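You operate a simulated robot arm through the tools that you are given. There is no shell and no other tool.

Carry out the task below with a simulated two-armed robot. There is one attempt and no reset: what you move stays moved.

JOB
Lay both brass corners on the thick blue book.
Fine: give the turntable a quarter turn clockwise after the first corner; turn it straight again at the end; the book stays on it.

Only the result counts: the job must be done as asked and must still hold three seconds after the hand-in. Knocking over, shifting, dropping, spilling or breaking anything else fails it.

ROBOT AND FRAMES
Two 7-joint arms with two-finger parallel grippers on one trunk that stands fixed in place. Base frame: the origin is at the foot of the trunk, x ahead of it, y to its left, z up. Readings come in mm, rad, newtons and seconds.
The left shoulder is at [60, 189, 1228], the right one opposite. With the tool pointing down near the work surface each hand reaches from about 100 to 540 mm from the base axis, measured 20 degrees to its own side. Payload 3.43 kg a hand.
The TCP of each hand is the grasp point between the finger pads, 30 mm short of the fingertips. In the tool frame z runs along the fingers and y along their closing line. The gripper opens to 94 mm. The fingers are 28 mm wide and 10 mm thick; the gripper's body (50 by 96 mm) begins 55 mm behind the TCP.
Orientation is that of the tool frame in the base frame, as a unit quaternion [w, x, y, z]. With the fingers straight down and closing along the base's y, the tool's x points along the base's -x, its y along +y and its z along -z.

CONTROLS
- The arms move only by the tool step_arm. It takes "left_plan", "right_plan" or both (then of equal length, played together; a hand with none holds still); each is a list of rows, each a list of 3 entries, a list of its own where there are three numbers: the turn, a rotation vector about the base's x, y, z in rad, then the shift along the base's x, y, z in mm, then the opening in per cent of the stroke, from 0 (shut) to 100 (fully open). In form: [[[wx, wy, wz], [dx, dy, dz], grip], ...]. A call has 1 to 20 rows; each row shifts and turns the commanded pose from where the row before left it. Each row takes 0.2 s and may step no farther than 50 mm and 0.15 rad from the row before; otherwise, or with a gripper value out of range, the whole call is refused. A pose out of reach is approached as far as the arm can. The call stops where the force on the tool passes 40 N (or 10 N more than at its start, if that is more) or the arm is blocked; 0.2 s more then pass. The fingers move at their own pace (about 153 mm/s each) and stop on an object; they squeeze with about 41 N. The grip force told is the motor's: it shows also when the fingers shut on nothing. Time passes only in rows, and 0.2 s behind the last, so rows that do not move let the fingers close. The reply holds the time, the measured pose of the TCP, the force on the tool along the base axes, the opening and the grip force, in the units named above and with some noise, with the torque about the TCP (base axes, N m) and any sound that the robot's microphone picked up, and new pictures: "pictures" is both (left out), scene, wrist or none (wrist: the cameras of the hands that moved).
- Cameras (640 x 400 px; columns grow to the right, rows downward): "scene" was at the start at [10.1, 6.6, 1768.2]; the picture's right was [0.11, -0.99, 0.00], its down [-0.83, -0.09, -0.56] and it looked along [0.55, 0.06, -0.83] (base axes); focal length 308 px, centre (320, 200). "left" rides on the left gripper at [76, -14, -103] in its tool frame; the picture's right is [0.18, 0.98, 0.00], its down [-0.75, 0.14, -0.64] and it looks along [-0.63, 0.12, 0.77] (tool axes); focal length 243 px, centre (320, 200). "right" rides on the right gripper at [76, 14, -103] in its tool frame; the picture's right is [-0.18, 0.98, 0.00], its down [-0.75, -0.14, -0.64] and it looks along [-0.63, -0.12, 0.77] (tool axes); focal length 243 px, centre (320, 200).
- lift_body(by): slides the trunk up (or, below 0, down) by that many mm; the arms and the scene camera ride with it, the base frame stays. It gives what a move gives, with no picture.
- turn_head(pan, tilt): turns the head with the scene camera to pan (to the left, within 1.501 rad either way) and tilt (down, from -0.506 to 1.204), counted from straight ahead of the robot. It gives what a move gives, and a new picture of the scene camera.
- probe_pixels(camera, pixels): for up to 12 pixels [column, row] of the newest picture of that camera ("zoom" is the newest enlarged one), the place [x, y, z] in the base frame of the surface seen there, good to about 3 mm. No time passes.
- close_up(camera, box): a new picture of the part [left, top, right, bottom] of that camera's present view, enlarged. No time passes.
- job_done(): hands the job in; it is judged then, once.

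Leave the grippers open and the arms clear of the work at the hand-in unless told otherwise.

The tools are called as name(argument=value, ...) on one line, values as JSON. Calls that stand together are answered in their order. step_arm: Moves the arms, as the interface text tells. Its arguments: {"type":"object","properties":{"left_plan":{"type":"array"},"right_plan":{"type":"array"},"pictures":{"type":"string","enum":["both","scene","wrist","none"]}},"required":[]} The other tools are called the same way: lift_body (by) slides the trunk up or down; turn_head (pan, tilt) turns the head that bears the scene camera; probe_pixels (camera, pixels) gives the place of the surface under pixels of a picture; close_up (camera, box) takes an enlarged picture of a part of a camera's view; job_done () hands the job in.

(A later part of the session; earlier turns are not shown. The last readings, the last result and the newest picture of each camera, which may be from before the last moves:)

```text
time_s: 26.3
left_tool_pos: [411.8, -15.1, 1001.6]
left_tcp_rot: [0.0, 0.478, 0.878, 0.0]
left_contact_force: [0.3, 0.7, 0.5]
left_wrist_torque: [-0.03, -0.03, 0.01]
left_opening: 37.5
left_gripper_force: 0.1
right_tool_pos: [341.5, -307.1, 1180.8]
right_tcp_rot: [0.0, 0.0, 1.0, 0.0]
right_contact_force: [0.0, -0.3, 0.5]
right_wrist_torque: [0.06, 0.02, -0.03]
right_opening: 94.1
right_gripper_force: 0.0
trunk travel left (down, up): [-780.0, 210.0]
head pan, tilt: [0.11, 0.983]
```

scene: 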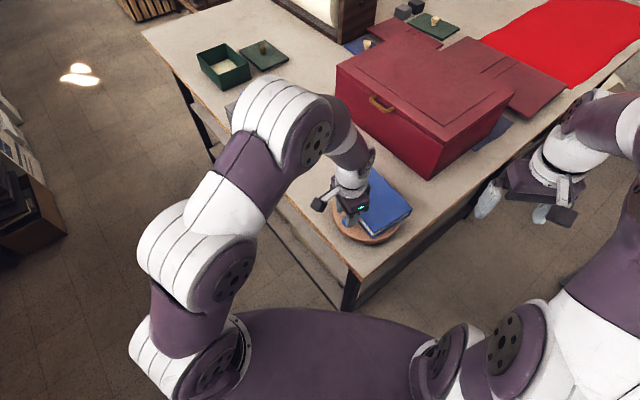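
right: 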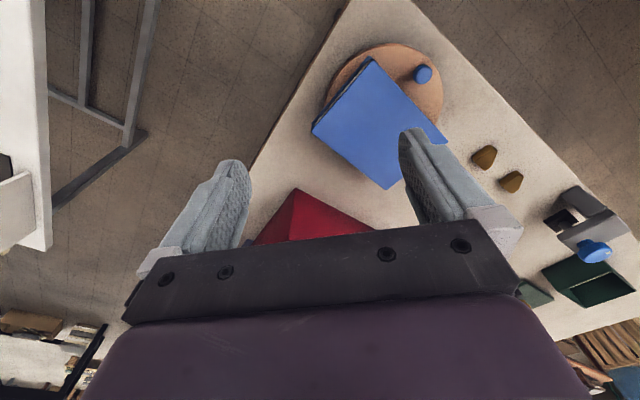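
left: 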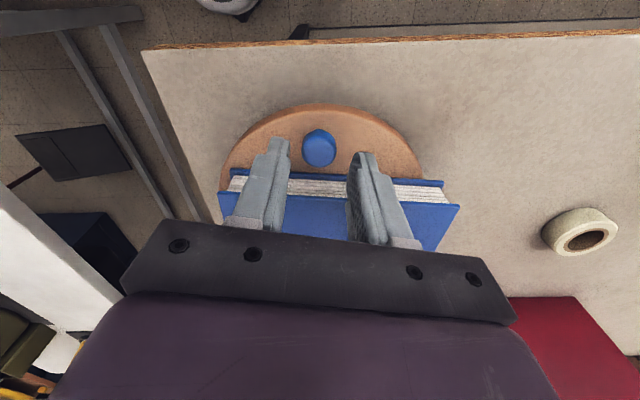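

The peg (319,147) is centred between the fingers. I lower 31 mm (tips ≈941, above the disc at 933) and narrow to 30 %.

step_arm(left_plan=[[[0, 0, 0], [0, 0, -15], 40], [[0, 0, 0], [0, 0, -10], 40], [[0, 0, 0], [0, 0, -6], 40], [[0, 0, 0], [0, 0, 0], 34], [[0, 0, 0], [0, 0, 0], 29], [[0, 0, 0], [0, 0, 0], 29]], pictures="wrist")

close_up(camera="left", box=[200, 90, 460, 250])

```text
time_s: 27.7
left_tool_pos: [412.3, -15.2, 970.2]
left_tcp_rot: [0.0, 0.479, 0.878, 0.001]
left_contact_force: [-0.7, -0.6, -1.2]
left_wrist_torque: [0.01, -0.01, 0.05]
left_opening: 27.4
left_gripper_force: 0.1
right_tool_pos: [341.7, -307.2, 1179.6]
right_tcp_rot: [0.0, 0.0, 1.0, -0.001]
right_contact_force: [-1.0, -0.2, 0.2]
right_wrist_torque: [0.02, -0.02, 0.0]
right_opening: 93.6
right_gripper_force: 0.1
trunk travel left (down, up): [-780.0, 210.0]
head pan, tilt: [0.11, 0.983]
```

left: 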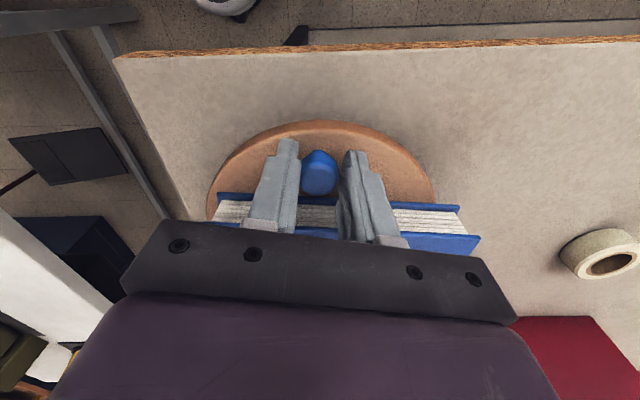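

```text
2.46 times, centred on (330, 170) of left
```

zoom: 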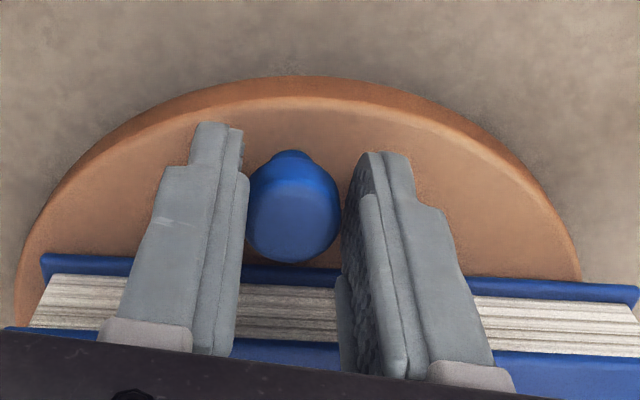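

The peg is caged between the fingers. I push the first half of the quarter turn (9 rows, 5° each), then check.

step_arm(left_plan=[[[0, 0, -0.058], [5.3, 4.8, 0], 29], [[0, 0, -0.058], [5.7, 4.3, 0], 29], [[0, 0, -0.058], [6.1, 3.8, 0], 29], [[0, 0, -0.058], [6.4, 3.2, 0], 29], [[0, 0, -0.058], [6.6, 2.7, 0], 29], [[0, 0, -0.058], [6.8, 2.1, 0], 29], [[0, 0, -0.058], [7.0, 1.5, 0], 29], [[0, 0, -0.058], [7.1, 0.9, 0], 29], [[0, 0, -0.058], [7.1, 0.2, 0], 29]])

close_up(camera="left", box=[200, 90, 460, 250])

```text
time_s: 29.7
left_tool_pos: [469.6, 9.0, 969.7]
left_tcp_rot: [0.0, 0.69, 0.724, -0.001]
left_contact_force: [-0.6, 0.6, 0.3]
left_wrist_torque: [-0.01, 0.04, 0.0]
left_opening: 27.7
left_gripper_force: 0.3
right_tool_pos: [341.0, -307.8, 1180.1]
right_tcp_rot: [0.0, 0.0, 1.0, -0.001]
right_contact_force: [0.6, 0.5, -0.1]
right_wrist_torque: [0.01, 0.03, -0.01]
right_opening: 93.9
right_gripper_force: 0.1
trunk travel left (down, up): [-780.0, 210.0]
head pan, tilt: [0.11, 0.983]
```

scene: 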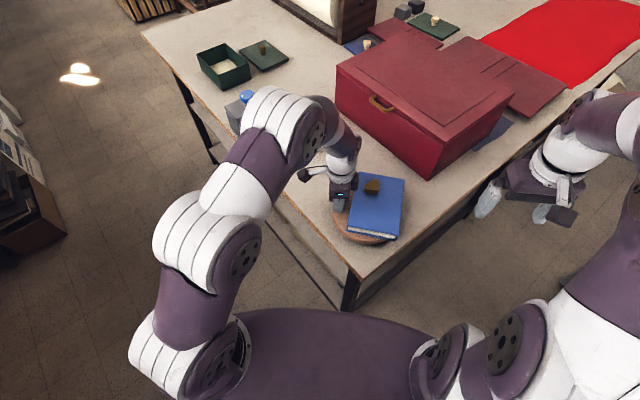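
left: 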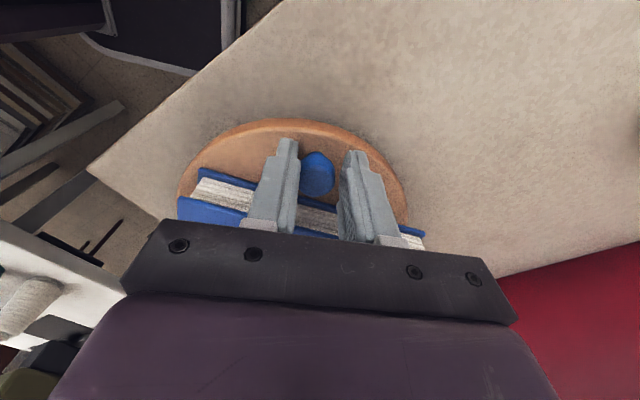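

```text
2.46 times, centred on (330, 170) of left
```

zoom: 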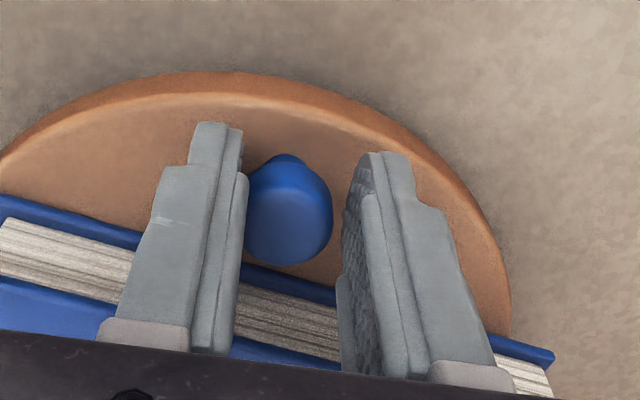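

The disc turns with the book and corner steady. I push the second half.

step_arm(left_plan=[[[0, 0, -0.07], [7.1, -0.4, 0], 29], [[0, 0, -0.07], [7.1, -1.0, 0], 29], [[0, 0, -0.07], [7.0, -1.6, 0], 29], [[0, 0, -0.07], [6.8, -2.2, 0], 29], [[0, 0, -0.07], [6.6, -2.8, 0], 29], [[0, 0, -0.07], [6.3, -3.4, 0], 29], [[0, 0, -0.07], [6.0, -3.9, 0], 29], [[0, 0, -0.07], [5.6, -4.4, 0], 29], [[0, 0, -0.07], [5.2, -4.9, 0], 29]])

close_up(camera="left", box=[200, 90, 460, 250])

close_up(camera="scene", box=[315, 155, 427, 250])

```text
time_s: 31.7
left_tool_pos: [527.3, -17.4, 969.7]
left_tcp_rot: [-0.001, 0.88, 0.476, 0.0]
left_contact_force: [0.3, 0.6, 0.2]
left_wrist_torque: [-0.04, -0.02, 0.02]
left_opening: 27.6
left_gripper_force: 0.1
right_tool_pos: [341.2, -306.9, 1182.0]
right_tcp_rot: [0.0, 0.0, 1.0, 0.0]
right_contact_force: [-0.1, 0.0, 0.4]
right_wrist_torque: [0.01, 0.01, 0.01]
right_opening: 94.0
right_gripper_force: 0.0
trunk travel left (down, up): [-780.0, 210.0]
head pan, tilt: [0.11, 0.983]
```

scene: 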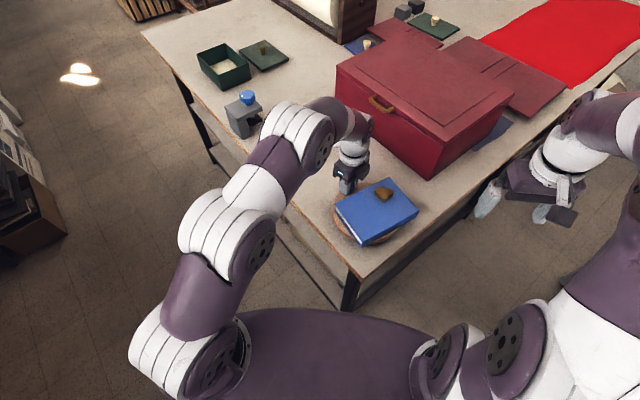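
left: 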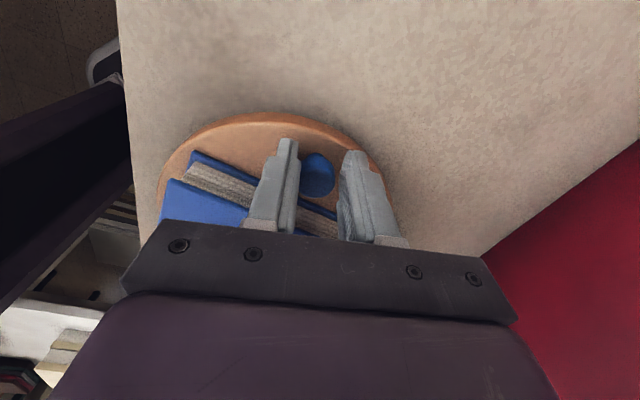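

```text
2.46 times, centred on (330, 170) of left
```

zoom: 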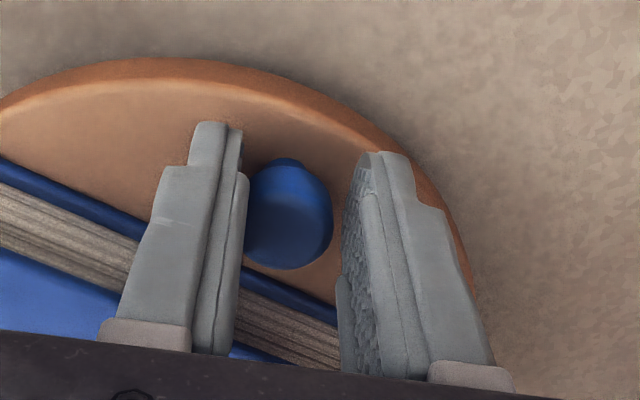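

```text
4.21 times, centred on (371, 202) of scene
```

zoom: 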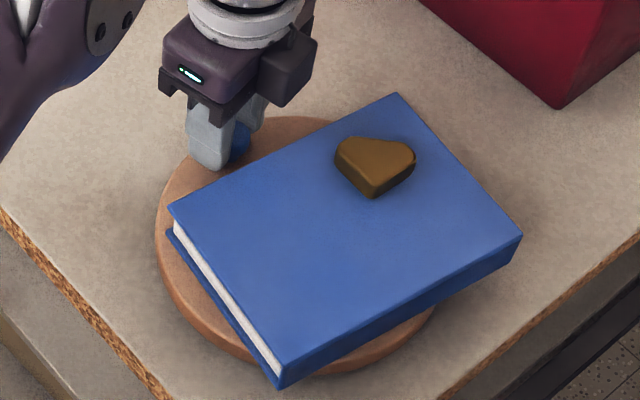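

The arm reached the end. I probe the book's corners to measure the turn.

probe_pixels(camera="zoom", pixels=[[397, 97], [518, 237], [280, 362], [172, 210], [240, 140], [375, 165], [350, 160], [405, 155], [370, 185], [300, 250]])

probe_pixels(camera="left", pixels=[[317, 170], [320, 180], [330, 172], [305, 172]])

```text
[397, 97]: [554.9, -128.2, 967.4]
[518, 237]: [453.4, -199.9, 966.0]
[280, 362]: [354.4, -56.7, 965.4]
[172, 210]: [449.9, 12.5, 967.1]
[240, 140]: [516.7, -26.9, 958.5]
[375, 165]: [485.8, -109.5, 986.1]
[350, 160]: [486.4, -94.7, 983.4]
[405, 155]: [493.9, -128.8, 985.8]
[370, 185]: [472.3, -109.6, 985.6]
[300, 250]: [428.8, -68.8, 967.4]
```

```text
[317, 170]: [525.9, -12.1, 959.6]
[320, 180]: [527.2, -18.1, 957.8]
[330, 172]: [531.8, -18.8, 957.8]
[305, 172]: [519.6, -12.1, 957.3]
```

The book turned by about 92° ± 1.5 about a centre near (467,-72): a good quarter turn clockwise, the corner unmoved on the book. I open slightly and rise straight up.

step_arm(left_plan=[[[0, 0, 0], [0, 0, 0], 38], [[0, 0, 0], [0, 0, 10], 38], [[0, 0, 0], [0, 0, 25], 38], [[0, 0, 0], [0, 0, 30], 38], [[0, 0, 0], [0, 0, 15], 38], [[0, 0, 0], [0, 0, 0], 38]])

close_up(camera="scene", box=[315, 155, 427, 250])

```text
time_s: 33.1
left_tool_pos: [526.4, -16.5, 1050.5]
left_tcp_rot: [-0.002, 0.879, 0.476, 0.0]
left_contact_force: [-0.6, -0.2, 0.6]
left_wrist_torque: [0.02, -0.01, 0.03]
left_opening: 35.9
left_gripper_force: 0.1
right_tool_pos: [339.1, -307.0, 1180.6]
right_tcp_rot: [0.0, -0.001, 1.0, 0.0]
right_contact_force: [-0.7, -0.2, -0.6]
right_wrist_torque: [0.01, 0.0, 0.0]
right_opening: 94.0
right_gripper_force: 0.1
trunk travel left (down, up): [-780.0, 210.0]
head pan, tilt: [0.11, 0.983]
```

scene: 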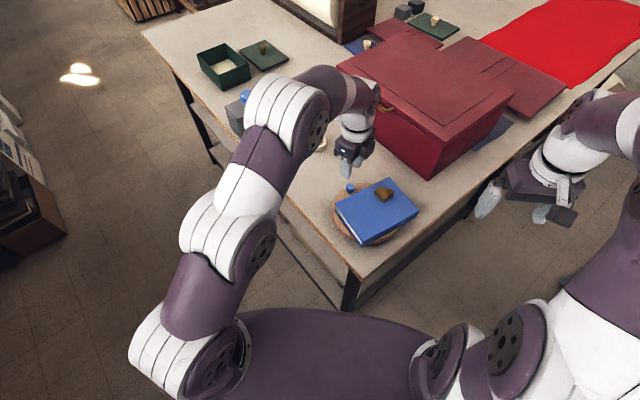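
left: 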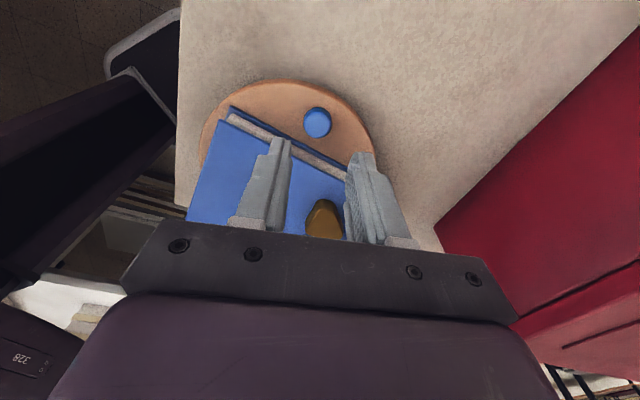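

```text
4.21 times, centred on (371, 202) of scene
```

zoom: 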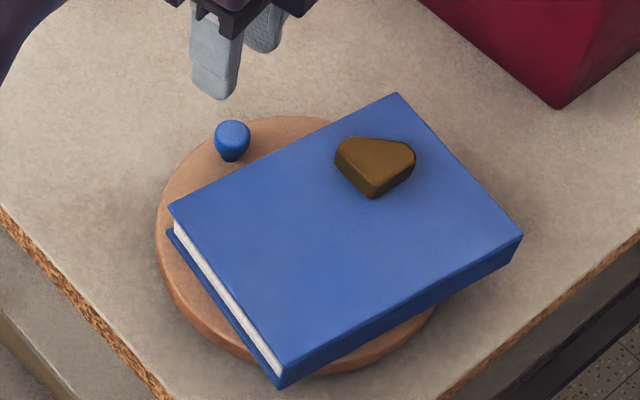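

The peg reading agrees (about 91° turned). Now I swing the left hand away from the book, undo the yaw, tilt forward 0.45 rad and approach the second corner near (670,196).

step_arm(left_plan=[[[0, 0, 0.15], [2.3, 13.7, 0], 70], [[0, 0, 0.15], [2.3, 13.7, 0], 70], [[0, 0, 0.15], [2.3, 13.7, 0], 70], [[0, 0, 0.15], [2.3, 13.7, 0], 70], [[0, 0, 0.15], [2.3, 13.7, 0], 70], [[0, 0, 0.15], [2.3, 13.7, 0], 70], [[0, 0, 0.15], [2.3, 13.7, 0], 70], [[0, 0, 0.15], [2.3, 13.7, 0], 70], [[0, 0, 0.15], [2.3, 13.7, 0], 70], [[0, 0, 0.15], [2.3, 13.7, 0], 70], [[0, 0, 0.15], [2.3, 13.7, 0], 70], [[0, 0, 0.15], [2.3, 13.7, 0], 70], [[0, 0, 0.15], [2.3, 13.7, 0], 70], [[0, 0, 0.15], [2.3, 13.7, 0], 70], [[0, 0, 0.05], [2.3, 13.7, 0], 70], [[0, -0.15, 0], [10, 0, 0], 70], [[0, -0.15, 0], [20, 0, 0], 70], [[0, -0.15, 0], [20, 0, 0], 70], [[0, 0, 0], [20, 0, -20], 70], [[0, 0, 0], [0, 0, 0], 70]])

```text
time_s: 37.3
left_tool_pos: [629.8, 188.3, 1031.4]
left_tcp_rot: [0.224, 0.0, 0.975, -0.001]
left_contact_force: [-0.3, 0.2, 0.1]
left_wrist_torque: [0.04, -0.01, 0.01]
left_opening: 66.1
left_gripper_force: 0.1
right_tool_pos: [339.5, -306.3, 1180.7]
right_tcp_rot: [-0.001, 0.0, 1.0, 0.0]
right_contact_force: [0.8, 0.0, 0.2]
right_wrist_torque: [0.02, 0.02, 0.03]
right_opening: 93.7
right_gripper_force: 0.0
trunk travel left (down, up): [-780.0, 210.0]
head pan, tilt: [0.11, 0.983]
```

scene: 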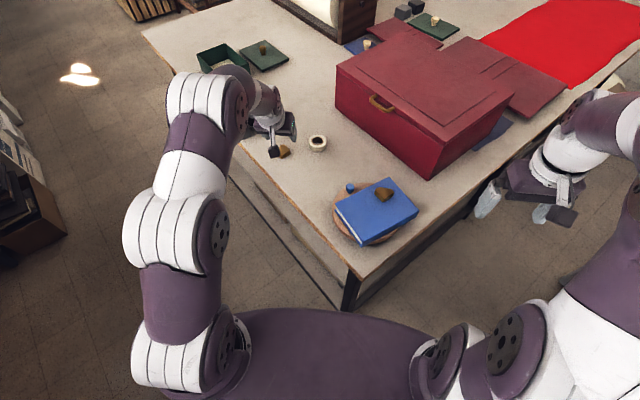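
left: 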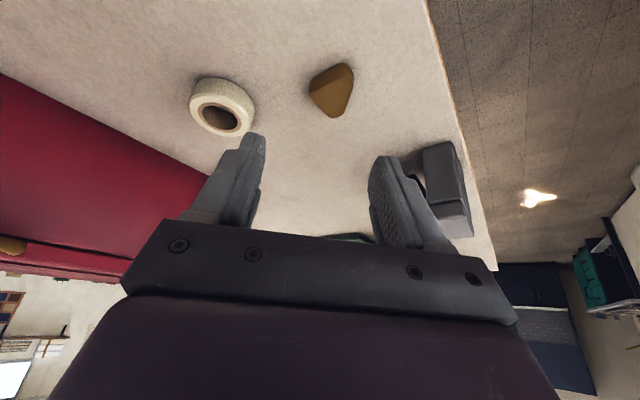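

The second corner is at (332,90) in the left picture. I enlarge it for probing.

close_up(camera="left", box=[270, 50, 390, 125])

probe_pixels(camera="left", pixels=[[425, 150], [420, 165], [440, 165], [465, 215], [195, 100], [220, 82], [250, 110], [415, 155]])

```text
5.33 times, centred on (330, 88) of left
```

zoom: 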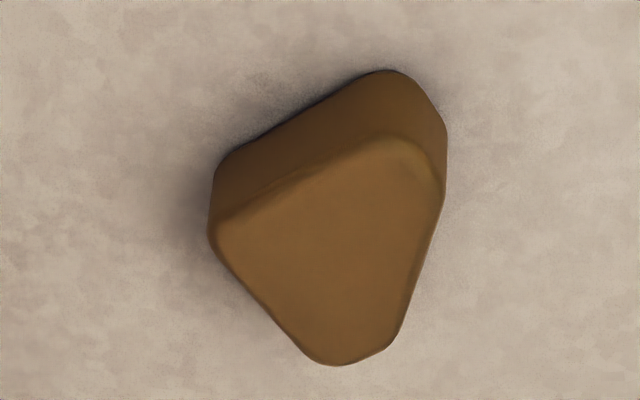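

```text
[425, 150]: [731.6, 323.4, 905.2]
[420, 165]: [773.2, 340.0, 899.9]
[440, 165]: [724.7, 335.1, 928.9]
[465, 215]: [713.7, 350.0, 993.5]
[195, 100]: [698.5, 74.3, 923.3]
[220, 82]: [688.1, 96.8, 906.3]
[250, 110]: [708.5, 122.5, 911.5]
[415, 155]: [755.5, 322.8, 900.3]
```

I probe the corner's outline, and the tape roll again to be sure it hasn't moved.

probe_pixels(camera="zoom", pixels=[[385, 150], [425, 165], [440, 205], [225, 230], [218, 250], [320, 355], [385, 345], [415, 280], [260, 300], [310, 190], [330, 250], [385, 80]])

probe_pixels(camera="left", pixels=[[220, 118], [220, 130], [222, 100], [190, 110], [254, 105], [205, 85]])

probe_pixels(camera="scene", pixels=[[318, 142], [318, 150], [309, 142], [327, 142], [318, 136]])

```text
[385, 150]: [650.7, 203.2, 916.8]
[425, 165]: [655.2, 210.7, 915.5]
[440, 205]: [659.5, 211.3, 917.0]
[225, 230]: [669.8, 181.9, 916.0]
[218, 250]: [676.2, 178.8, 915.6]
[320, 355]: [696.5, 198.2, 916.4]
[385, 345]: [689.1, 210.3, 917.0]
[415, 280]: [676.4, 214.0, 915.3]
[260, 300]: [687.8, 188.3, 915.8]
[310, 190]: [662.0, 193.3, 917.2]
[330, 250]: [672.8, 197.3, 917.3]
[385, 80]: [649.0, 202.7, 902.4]
```

```text
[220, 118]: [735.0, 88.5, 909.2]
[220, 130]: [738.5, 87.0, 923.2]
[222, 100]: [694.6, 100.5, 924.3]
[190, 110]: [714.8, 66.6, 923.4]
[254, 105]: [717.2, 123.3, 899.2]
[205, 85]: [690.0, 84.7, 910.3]
```

```text
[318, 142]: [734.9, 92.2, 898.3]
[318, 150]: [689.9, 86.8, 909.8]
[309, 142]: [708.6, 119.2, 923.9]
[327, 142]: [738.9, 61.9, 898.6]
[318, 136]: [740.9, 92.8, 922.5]
```

The second corner: long side at y≈212, x 652–692, point at (674,179), same orientation; the tape (717,92) hasn't moved. I move over it and descend to z≈946 with 66 mm opening.

step_arm(left_plan=[[[0, 0, 0], [18, 4, -20], 70], [[0, 0, 0], [18, 3, -25], 70], [[0, 0, 0], [0, 0, -25], 70], [[0, 0, 0], [0, 0, -15], 70], [[0, 0, 0], [0, 0, 0], 70]], pictures="wrist")

```text
time_s: 38.5
left_tool_pos: [667.4, 196.8, 945.5]
left_tcp_rot: [0.223, 0.001, 0.975, -0.001]
left_contact_force: [-0.7, -0.4, 0.5]
left_wrist_torque: [0.02, 0.0, 0.01]
left_opening: 65.7
left_gripper_force: 0.0
right_tool_pos: [340.6, -306.9, 1180.4]
right_tcp_rot: [0.001, -0.001, 1.0, 0.0]
right_contact_force: [0.1, -0.8, 0.3]
right_wrist_torque: [0.02, -0.03, 0.02]
right_opening: 94.1
right_gripper_force: 0.0
trunk travel left (down, up): [-780.0, 210.0]
head pan, tilt: [0.11, 0.983]
```

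left: 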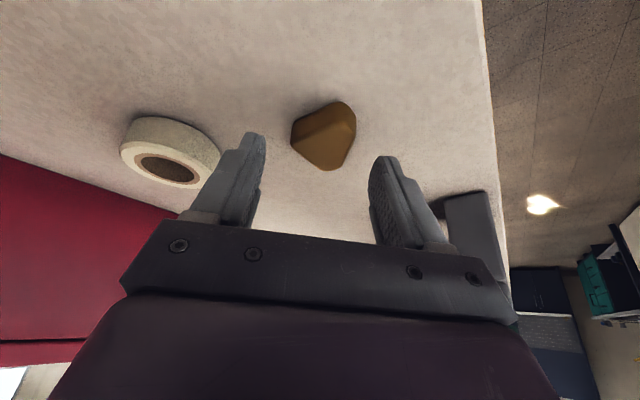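

Well aligned. I descend 9 mm and close.

step_arm(left_plan=[[[0, 0, 0], [0, 0, -5], 70], [[0, 0, 0], [0, 0, -4], 70], [[0, 0, 0], [0, 0, 0], 45], [[0, 0, 0], [0, 0, 0], 20], [[0, 0, 0], [0, 0, 0], 0], [[0, 0, 0], [0, 0, 0], 0]], pictures="wrist")

```text
time_s: 39.9
left_tool_pos: [667.0, 196.1, 937.7]
left_tcp_rot: [0.223, 0.001, 0.975, 0.0]
left_contact_force: [0.1, -0.3, -0.3]
left_wrist_torque: [-0.02, 0.0, -0.02]
left_opening: 35.2
left_gripper_force: 41.4
right_tool_pos: [340.9, -307.3, 1180.4]
right_tcp_rot: [-0.001, 0.0, 1.0, 0.0]
right_contact_force: [-0.2, 0.2, 0.1]
right_wrist_torque: [-0.01, 0.0, 0.02]
right_opening: 94.2
right_gripper_force: 0.0
trunk travel left (down, up): [-780.0, 210.0]
head pan, tilt: [0.11, 0.983]
```

left: 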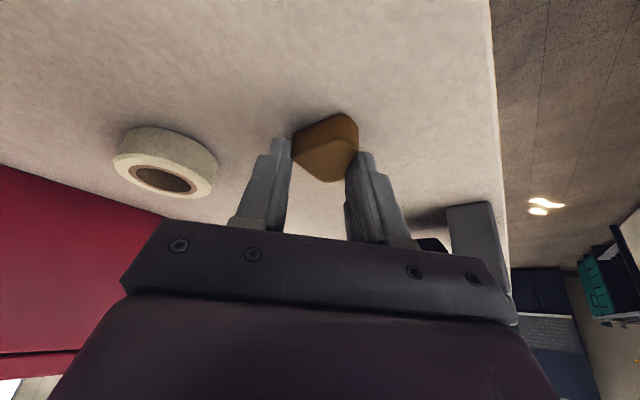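

Gripped at 35 mm with 41 N. I lift and check.

step_arm(left_plan=[[[0, 0, 0], [0, 0, 6], 0], [[0, 0, 0], [0, 0, 12], 0], [[0, 0, 0], [0, 0, 25], 0], [[0, 0, 0], [-10, 0, 35], 0], [[0, 0, 0], [-15, 0, 30], 0], [[0, 0, 0], [0, 0, 0], 0]], pictures="wrist")

close_up(camera="left", box=[220, 90, 420, 220])

```text
time_s: 41.3
left_tool_pos: [642.7, 196.7, 1046.7]
left_tcp_rot: [0.222, 0.001, 0.975, 0.0]
left_contact_force: [-0.2, 0.4, -0.1]
left_wrist_torque: [-0.01, 0.01, -0.05]
left_opening: 35.7
left_gripper_force: 40.5
right_tool_pos: [342.1, -306.3, 1180.6]
right_tcp_rot: [-0.001, -0.001, 1.0, 0.0]
right_contact_force: [-0.4, 0.3, -1.2]
right_wrist_torque: [0.03, 0.01, 0.04]
right_opening: 93.9
right_gripper_force: 0.0
trunk travel left (down, up): [-780.0, 210.0]
head pan, tilt: [0.11, 0.983]
```

left: 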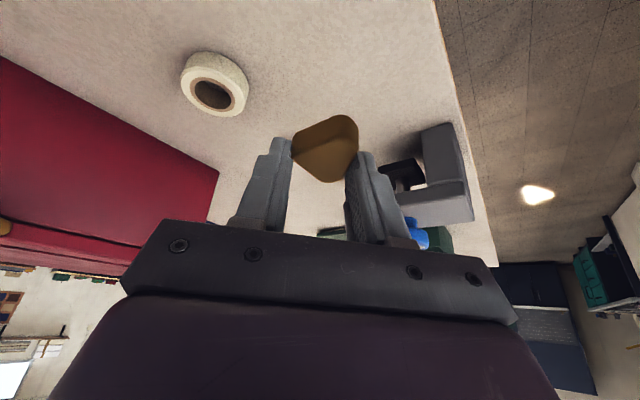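

```text
3.08 times, centred on (320, 155) of left
```

zoom: 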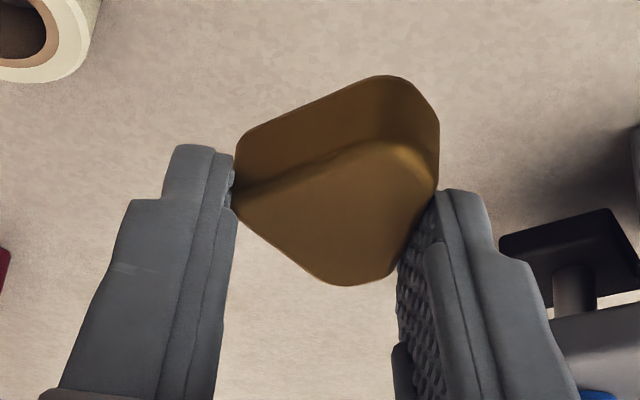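

The second corner is held level. The free half of the book is around (428,-56). I carry it there: TCP target (422,-56,1055).

step_arm(left_plan=[[[0, 0, 0], [-12, -14, 8], 0], [[0, 0, 0], [-24.5, -28.1, 0], 0], [[0, 0, 0], [-24.5, -28.1, 0], 0], [[0, 0, 0], [-24.5, -28.1, 0], 0], [[0, 0, 0], [-24.5, -28.1, 0], 0], [[0, 0, 0], [-24.5, -28.1, 0], 0], [[0, 0, 0], [-24.5, -28.1, 0], 0], [[0, 0, 0], [-24.5, -28.1, 0], 0], [[0, 0, 0], [-24.5, -28.1, 0], 0], [[0, 0, 0], [-12, -14, 0], 0], [[0, 0, 0], [0, 0, 0], 0]])

close_up(camera="scene", box=[315, 155, 427, 250])

probe_pixels(camera="left", pixels=[[325, 160], [325, 170], [305, 150], [340, 140]])

```text
time_s: 43.7
left_tool_pos: [422.1, -59.4, 1053.7]
left_tcp_rot: [0.223, 0.001, 0.975, 0.0]
left_contact_force: [0.0, -0.1, 0.5]
left_wrist_torque: [0.01, 0.03, -0.01]
left_opening: 35.7
left_gripper_force: 41.5
right_tool_pos: [341.4, -307.0, 1180.3]
right_tcp_rot: [0.0, 0.0, 1.0, 0.0]
right_contact_force: [-0.5, 0.4, 0.7]
right_wrist_torque: [-0.01, -0.01, -0.01]
right_opening: 94.0
right_gripper_force: 0.1
trunk travel left (down, up): [-780.0, 210.0]
head pan, tilt: [0.11, 0.983]
```

scene: 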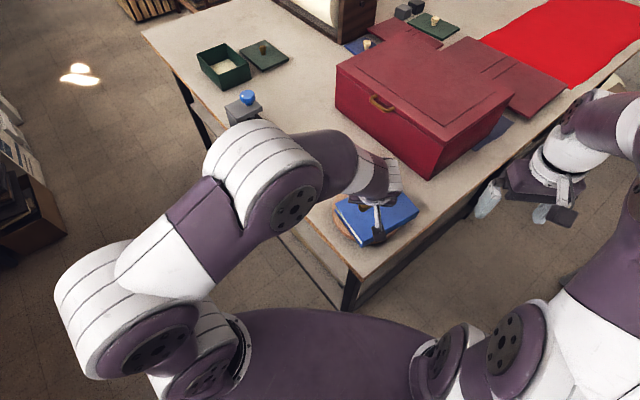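
left: 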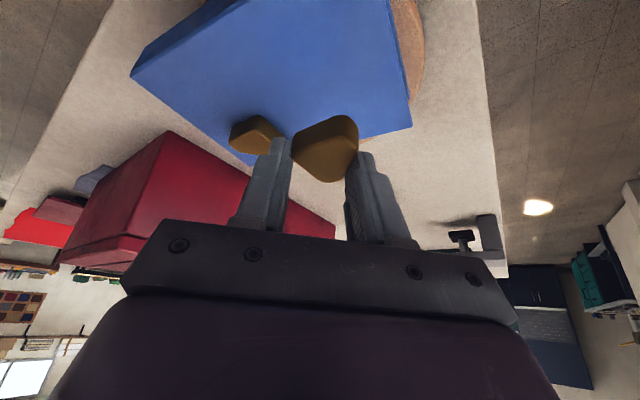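

```text
4.21 times, centred on (371, 202) of scene
```

zoom: 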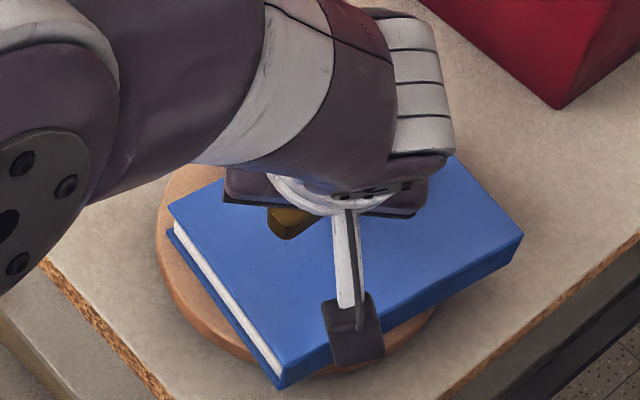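

```text
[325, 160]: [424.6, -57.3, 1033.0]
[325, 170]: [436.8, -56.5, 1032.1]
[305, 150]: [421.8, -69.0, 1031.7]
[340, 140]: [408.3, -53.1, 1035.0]
```

Top at ≈1033, so 46 mm to go. I lower 43 mm, then creep with force checks.

step_arm(left_plan=[[[0, 0, 0], [0, 0, -15], 0], [[0, 0, 0], [0, 0, -15], 0], [[0, 0, 0], [0, 0, -9], 0], [[0, 0, 0], [0, 0, -4], 0], [[0, 0, 0], [0, 0, 0], 0], [[0, 0, 0], [0, 0, 0], 0]], pictures="wrist")

probe_pixels(camera="left", pixels=[[325, 160], [325, 170], [305, 150], [260, 130], [250, 60], [330, 90]])

```text
time_s: 45.1
left_tool_pos: [421.9, -56.4, 1010.3]
left_tcp_rot: [0.222, 0.001, 0.975, -0.001]
left_contact_force: [0.7, 0.1, -0.1]
left_wrist_torque: [-0.01, -0.01, 0.0]
left_opening: 35.6
left_gripper_force: 40.7
right_tool_pos: [340.5, -307.5, 1180.6]
right_tcp_rot: [0.0, 0.0, 1.0, 0.0]
right_contact_force: [-0.2, 0.7, 0.3]
right_wrist_torque: [0.04, -0.03, 0.0]
right_opening: 94.2
right_gripper_force: 0.0
trunk travel left (down, up): [-780.0, 210.0]
head pan, tilt: [0.11, 0.983]
```

left: 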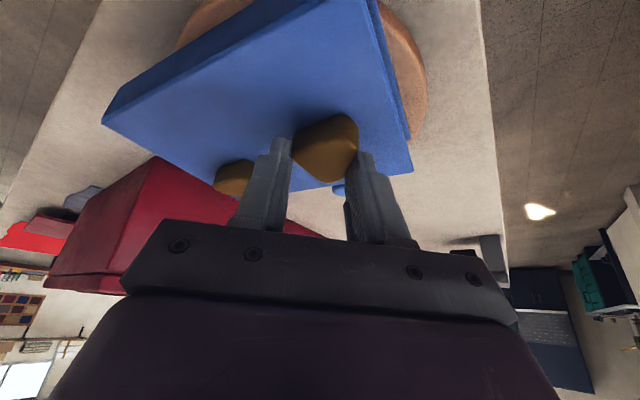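

```text
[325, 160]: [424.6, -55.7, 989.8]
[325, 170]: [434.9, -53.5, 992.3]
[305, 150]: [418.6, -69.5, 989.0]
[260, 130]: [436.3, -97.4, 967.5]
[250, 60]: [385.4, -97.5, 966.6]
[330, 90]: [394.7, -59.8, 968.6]
```

step_arm(left_plan=[[[0, 0, 0], [0, 0, -1.5], 0], [[0, 0, 0], [0, 0, -1], 0], [[0, 0, 0], [0, 0, 0], 0]], pictures="none")

```text
time_s: 45.9
left_tool_pos: [422.9, -56.8, 1008.0]
left_tcp_rot: [0.223, 0.001, 0.975, 0.0]
left_contact_force: [0.6, -0.9, 0.0]
left_wrist_torque: [-0.02, 0.01, 0.0]
left_opening: 35.8
left_gripper_force: 41.4
right_tool_pos: [341.4, -306.9, 1180.1]
right_tcp_rot: [0.0, 0.0, 1.0, 0.0]
right_contact_force: [0.0, -0.6, -0.5]
right_wrist_torque: [-0.02, 0.01, -0.01]
right_opening: 94.0
right_gripper_force: 0.2
trunk travel left (down, up): [-780.0, 210.0]
head pan, tilt: [0.11, 0.983]
```

No contact yet; another 1.5 mm.

step_arm(left_plan=[[[0, 0, 0], [0, 0, -0.8], 0], [[0, 0, 0], [0, 0, -0.7], 0], [[0, 0, 0], [0, 0, 0], 0]], pictures="none")

```text
time_s: 46.7
left_tool_pos: [422.5, -57.0, 1007.0]
left_tcp_rot: [0.223, 0.001, 0.975, -0.001]
left_contact_force: [0.7, -0.8, 1.4]
left_wrist_torque: [-0.02, -0.02, -0.02]
left_opening: 35.5
left_gripper_force: 40.8
right_tool_pos: [341.7, -306.9, 1181.1]
right_tcp_rot: [0.0, 0.0, 1.0, 0.001]
right_contact_force: [0.5, 0.2, 0.5]
right_wrist_torque: [0.0, -0.03, -0.04]
right_opening: 94.0
right_gripper_force: 0.0
trunk travel left (down, up): [-780.0, 210.0]
head pan, tilt: [0.11, 0.983]
```

step_arm(left_plan=[[[0, 0, 0], [0, 0, -0.8], 0], [[0, 0, 0], [0, 0, 0], 0]], pictures="none")

```text
time_s: 47.3
left_tool_pos: [423.3, -56.7, 1006.1]
left_tcp_rot: [0.224, 0.001, 0.975, 0.0]
left_contact_force: [0.0, 1.0, 4.3]
left_wrist_torque: [0.0, 0.02, 0.05]
left_opening: 35.6
left_gripper_force: 41.0
right_tool_pos: [340.3, -307.5, 1181.1]
right_tcp_rot: [0.0, 0.0, 1.0, 0.001]
right_contact_force: [-1.1, 0.0, 0.1]
right_wrist_torque: [0.02, -0.04, 0.01]
right_opening: 93.8
right_gripper_force: 0.0
trunk travel left (down, up): [-780.0, 210.0]
head pan, tilt: [0.11, 0.983]
```

4.3 N: it rests on the book. I open to 55 % and rise straight up.

step_arm(left_plan=[[[0, 0, 0], [0, 0, 0], 42], [[0, 0, 0], [0, 0, 0], 50], [[0, 0, 0], [0, 0, 0], 56], [[0, 0, 0], [0, 0, 10], 56], [[0, 0, 0], [0, 0, 25], 56], [[0, 0, 0], [0, 0, 35], 56], [[0, 0, 0], [0, 0, 20], 56]])

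close_up(camera="left", box=[180, 0, 440, 170])

```text
time_s: 48.9
left_tool_pos: [422.1, -55.0, 1098.4]
left_tcp_rot: [0.223, 0.001, 0.975, 0.0]
left_contact_force: [0.4, -0.3, 0.9]
left_wrist_torque: [0.01, -0.04, 0.0]
left_opening: 52.8
left_gripper_force: 0.1
right_tool_pos: [340.6, -307.1, 1179.9]
right_tcp_rot: [0.001, 0.0, 1.0, 0.0]
right_contact_force: [0.2, 0.6, 0.6]
right_wrist_torque: [0.04, -0.01, 0.02]
right_opening: 94.1
right_gripper_force: 0.1
trunk travel left (down, up): [-780.0, 210.0]
head pan, tilt: [0.11, 0.983]
```

scene: 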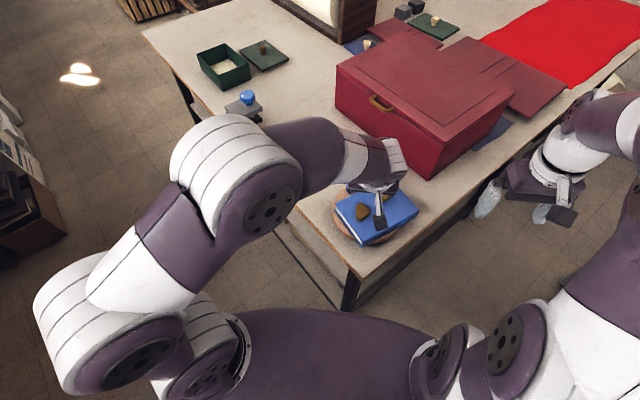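
left: 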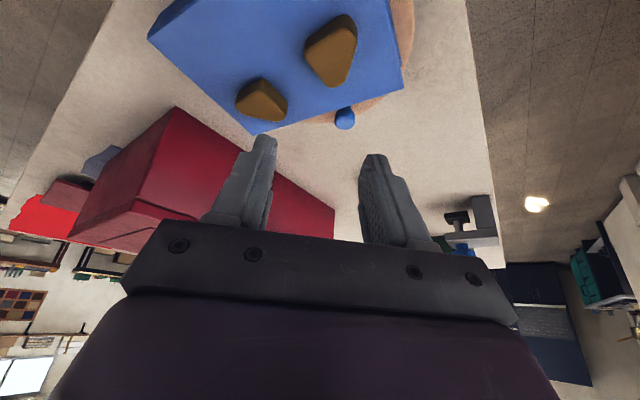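

```text
2.35 times, centred on (310, 85) of left
```

zoom: 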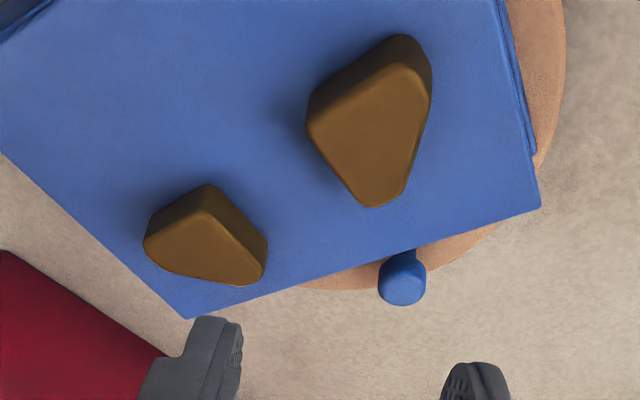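

Both corners lie flat on the book, well apart. Now turning back: straighten the tool, yaw −2.15 rad again and go above the peg at about (524,-16), z≈1050.

step_arm(left_plan=[[[0, 0.15, 0], [0, 0, 0], 42], [[0, 0.15, 0], [0, 0, 0], 42], [[0, 0.15, 0], [0, 0, 0], 42], [[0, 0, -0.15], [6.9, 2.6, -3.2], 42], [[0, 0, -0.15], [6.9, 2.6, -3.2], 42], [[0, 0, -0.15], [6.9, 2.6, -3.2], 42], [[0, 0, -0.15], [6.9, 2.6, -3.2], 42], [[0, 0, -0.15], [6.9, 2.6, -3.2], 42], [[0, 0, -0.15], [6.9, 2.6, -3.2], 42], [[0, 0, -0.15], [6.9, 2.6, -3.2], 42], [[0, 0, -0.15], [6.9, 2.6, -3.2], 42], [[0, 0, -0.15], [6.9, 2.6, -3.2], 42], [[0, 0, -0.15], [6.9, 2.6, -3.2], 42], [[0, 0, -0.15], [6.9, 2.6, -3.2], 42], [[0, 0, -0.15], [6.9, 2.6, -3.2], 42], [[0, 0, -0.15], [6.9, 2.6, -3.2], 42], [[0, 0, -0.15], [6.9, 2.6, -3.2], 42], [[0, 0, -0.05], [6, 2.2, -3.2], 42], [[0, 0, 0], [0, 0, 0], 42]])

close_up(camera="left", box=[180, 60, 440, 230])

```text
time_s: 52.9
left_tool_pos: [525.4, -16.7, 1047.7]
left_tcp_rot: [0.0, 0.88, 0.475, -0.001]
left_contact_force: [0.5, 0.0, 0.0]
left_wrist_torque: [0.04, 0.02, -0.01]
left_opening: 39.3
left_gripper_force: 0.0
right_tool_pos: [340.7, -306.6, 1180.3]
right_tcp_rot: [0.0, -0.001, 1.0, 0.0]
right_contact_force: [0.9, 1.1, 0.9]
right_wrist_torque: [0.03, 0.0, -0.02]
right_opening: 94.0
right_gripper_force: 0.1
trunk travel left (down, up): [-780.0, 210.0]
head pan, tilt: [0.11, 0.983]
```

scene: 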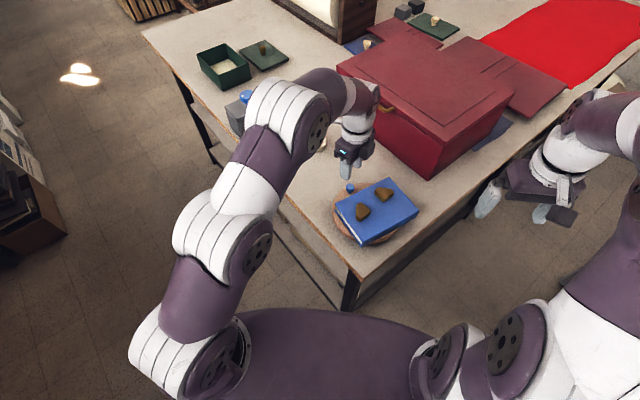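
left: 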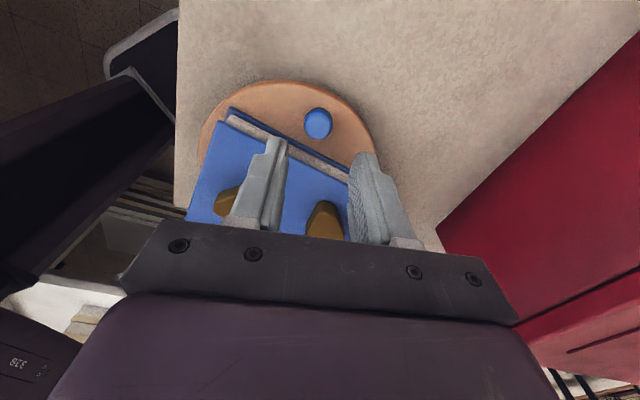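

```text
2.35 times, centred on (310, 145) of left
```

zoom: 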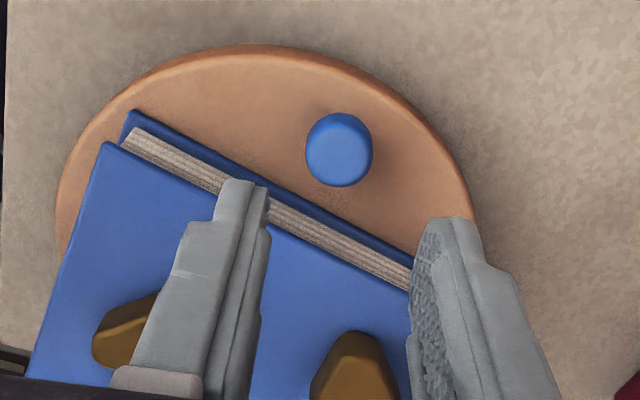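

Same pose as after the first turn, peg centred. I descend to z≈970 and narrow the cage.

step_arm(left_plan=[[[0, 0, 0], [0, 0, -25], 42], [[0, 0, 0], [0, 0, -23], 42], [[0, 0, 0], [0, 0, -15], 42], [[0, 0, 0], [0, 0, -10], 42], [[0, 0, 0], [0, 0, -4.5], 42], [[0, 0, 0], [0, 0, 0], 34], [[0, 0, 0], [0, 0, 0], 29], [[0, 0, 0], [0, 0, 0], 29]], pictures="wrist")

close_up(camera="left", box=[200, 90, 460, 250])

```text
time_s: 54.7
left_tool_pos: [527.2, -19.7, 968.9]
left_tcp_rot: [0.0, 0.88, 0.476, 0.0]
left_contact_force: [-0.2, 0.2, -0.3]
left_wrist_torque: [-0.03, 0.04, 0.0]
left_opening: 27.5
left_gripper_force: 0.6
right_tool_pos: [341.0, -307.0, 1180.3]
right_tcp_rot: [0.0, 0.0, 1.0, 0.0]
right_contact_force: [-0.3, -0.1, 0.8]
right_wrist_torque: [0.01, -0.02, 0.02]
right_opening: 93.9
right_gripper_force: 0.0
trunk travel left (down, up): [-780.0, 210.0]
head pan, tilt: [0.11, 0.983]
```

left: 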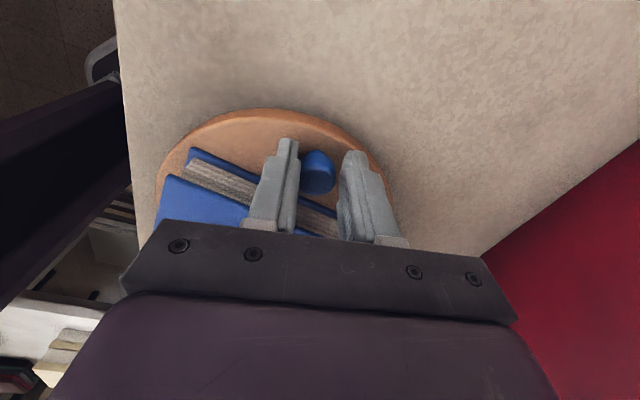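

```text
2.46 times, centred on (330, 170) of left
```

zoom: 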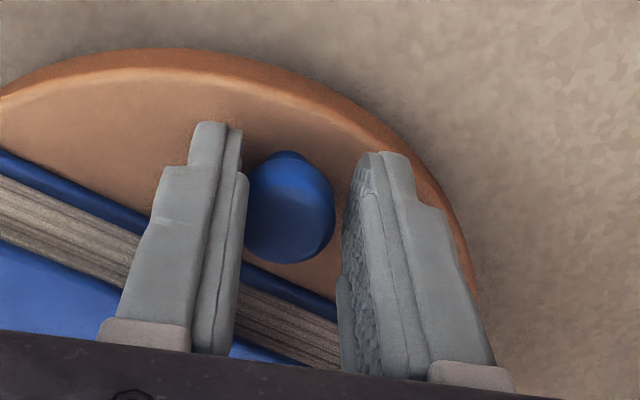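

Caged again. I push the peg back counterclockwise along the same arc, first half.

step_arm(left_plan=[[[0, 0, 0.07], [-5.2, 4.9, 0], 29], [[0, 0, 0.07], [-5.6, 4.4, 0], 29], [[0, 0, 0.07], [-6.0, 3.9, 0], 29], [[0, 0, 0.07], [-6.3, 3.4, 0], 29], [[0, 0, 0.07], [-6.6, 2.8, 0], 29], [[0, 0, 0.07], [-6.8, 2.2, 0], 29], [[0, 0, 0.07], [-7.0, 1.6, 0], 29], [[0, 0, 0.07], [-7.1, 1.0, 0], 29], [[0, 0, 0.07], [-7.1, 0.4, 0], 29]])

close_up(camera="left", box=[200, 90, 460, 250])

```text
time_s: 56.7
left_tool_pos: [467.9, 7.6, 970.7]
left_tcp_rot: [-0.001, 0.688, 0.725, -0.001]
left_contact_force: [0.5, -0.4, 0.3]
left_wrist_torque: [-0.01, 0.01, 0.0]
left_opening: 27.2
left_gripper_force: 0.1
right_tool_pos: [340.2, -307.1, 1181.1]
right_tcp_rot: [0.0, 0.0, 1.0, 0.0]
right_contact_force: [-0.1, 0.2, -0.6]
right_wrist_torque: [0.0, -0.06, 0.01]
right_opening: 94.0
right_gripper_force: 0.1
trunk travel left (down, up): [-780.0, 210.0]
head pan, tilt: [0.11, 0.983]
```

scene: 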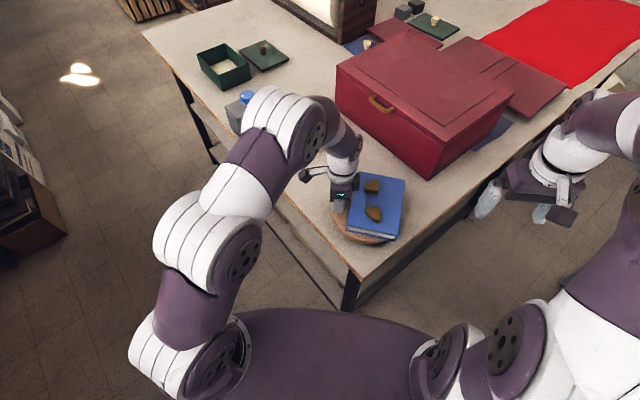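
left: 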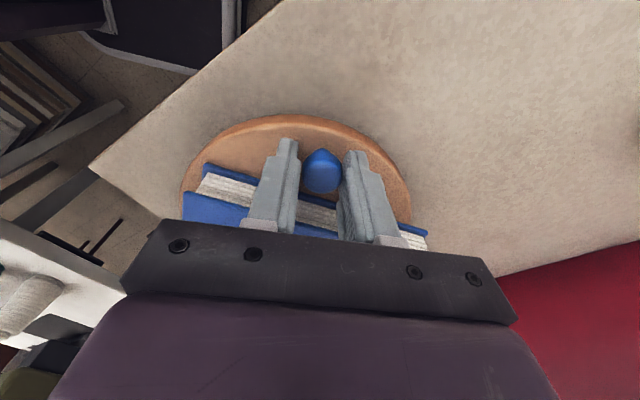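

```text
2.46 times, centred on (330, 170) of left
```

zoom: 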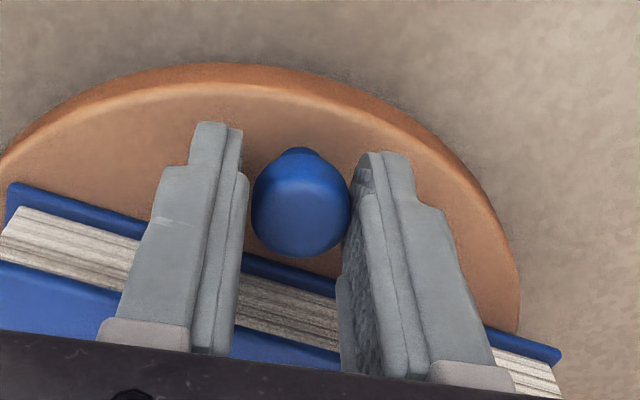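

Going well. Second half of the way back.

step_arm(left_plan=[[[0, 0, 0.058], [-7.1, -0.2, 0], 29], [[0, 0, 0.058], [-7.1, -0.9, 0], 29], [[0, 0, 0.058], [-7.0, -1.5, 0], 29], [[0, 0, 0.058], [-6.8, -2.1, 0], 29], [[0, 0, 0.058], [-6.6, -2.7, 0], 29], [[0, 0, 0.058], [-6.4, -3.2, 0], 29], [[0, 0, 0.058], [-6.1, -3.8, 0], 29], [[0, 0, 0.058], [-5.7, -4.3, 0], 29], [[0, 0, 0.058], [-5.3, -4.8, 0], 29]])

close_up(camera="left", box=[200, 90, 460, 250])

close_up(camera="scene", box=[315, 155, 427, 250])

```text
time_s: 58.7
left_tool_pos: [410.7, -18.4, 970.8]
left_tcp_rot: [0.001, 0.478, 0.878, -0.001]
left_contact_force: [0.5, 0.8, -0.5]
left_wrist_torque: [0.04, -0.01, -0.06]
left_opening: 27.6
left_gripper_force: 0.3
right_tool_pos: [341.3, -306.4, 1180.0]
right_tcp_rot: [0.001, 0.0, 1.0, 0.001]
right_contact_force: [0.0, 0.4, -0.9]
right_wrist_torque: [0.02, -0.02, 0.02]
right_opening: 94.0
right_gripper_force: 0.0
trunk travel left (down, up): [-780.0, 210.0]
head pan, tilt: [0.11, 0.983]
```

scene: 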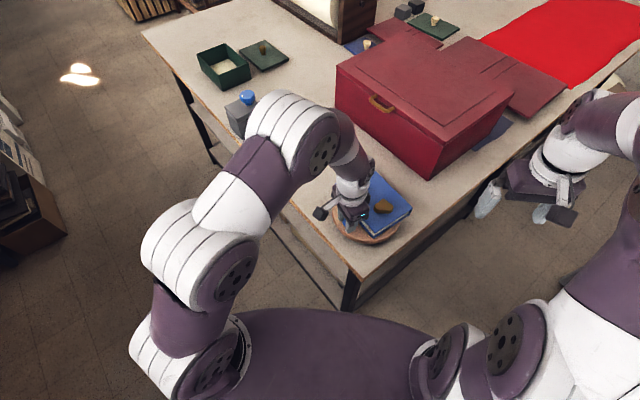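
left: 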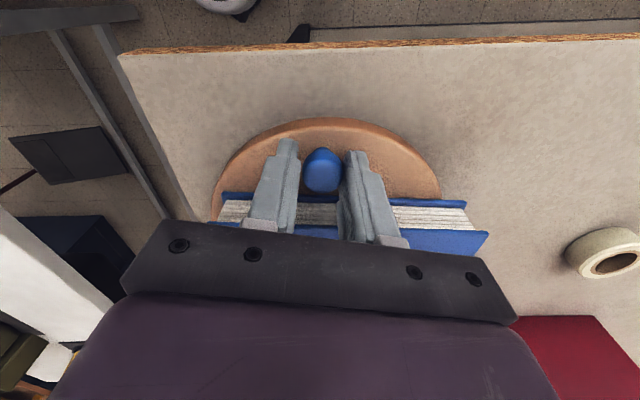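

```text
2.46 times, centred on (330, 170) of left
```

zoom: 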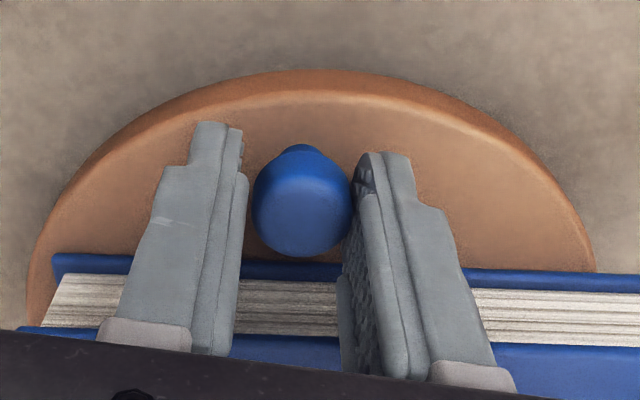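

```text
4.21 times, centred on (371, 202) of scene
```

zoom: 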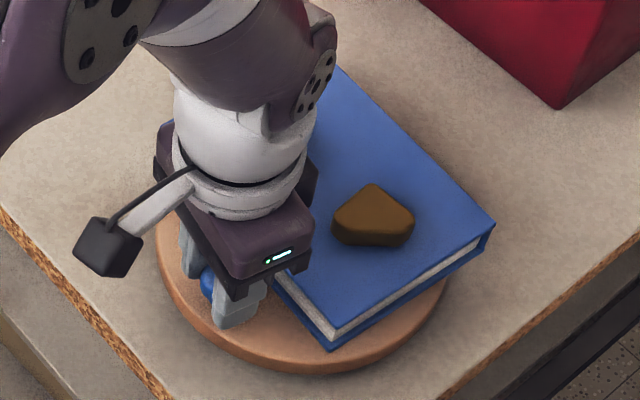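

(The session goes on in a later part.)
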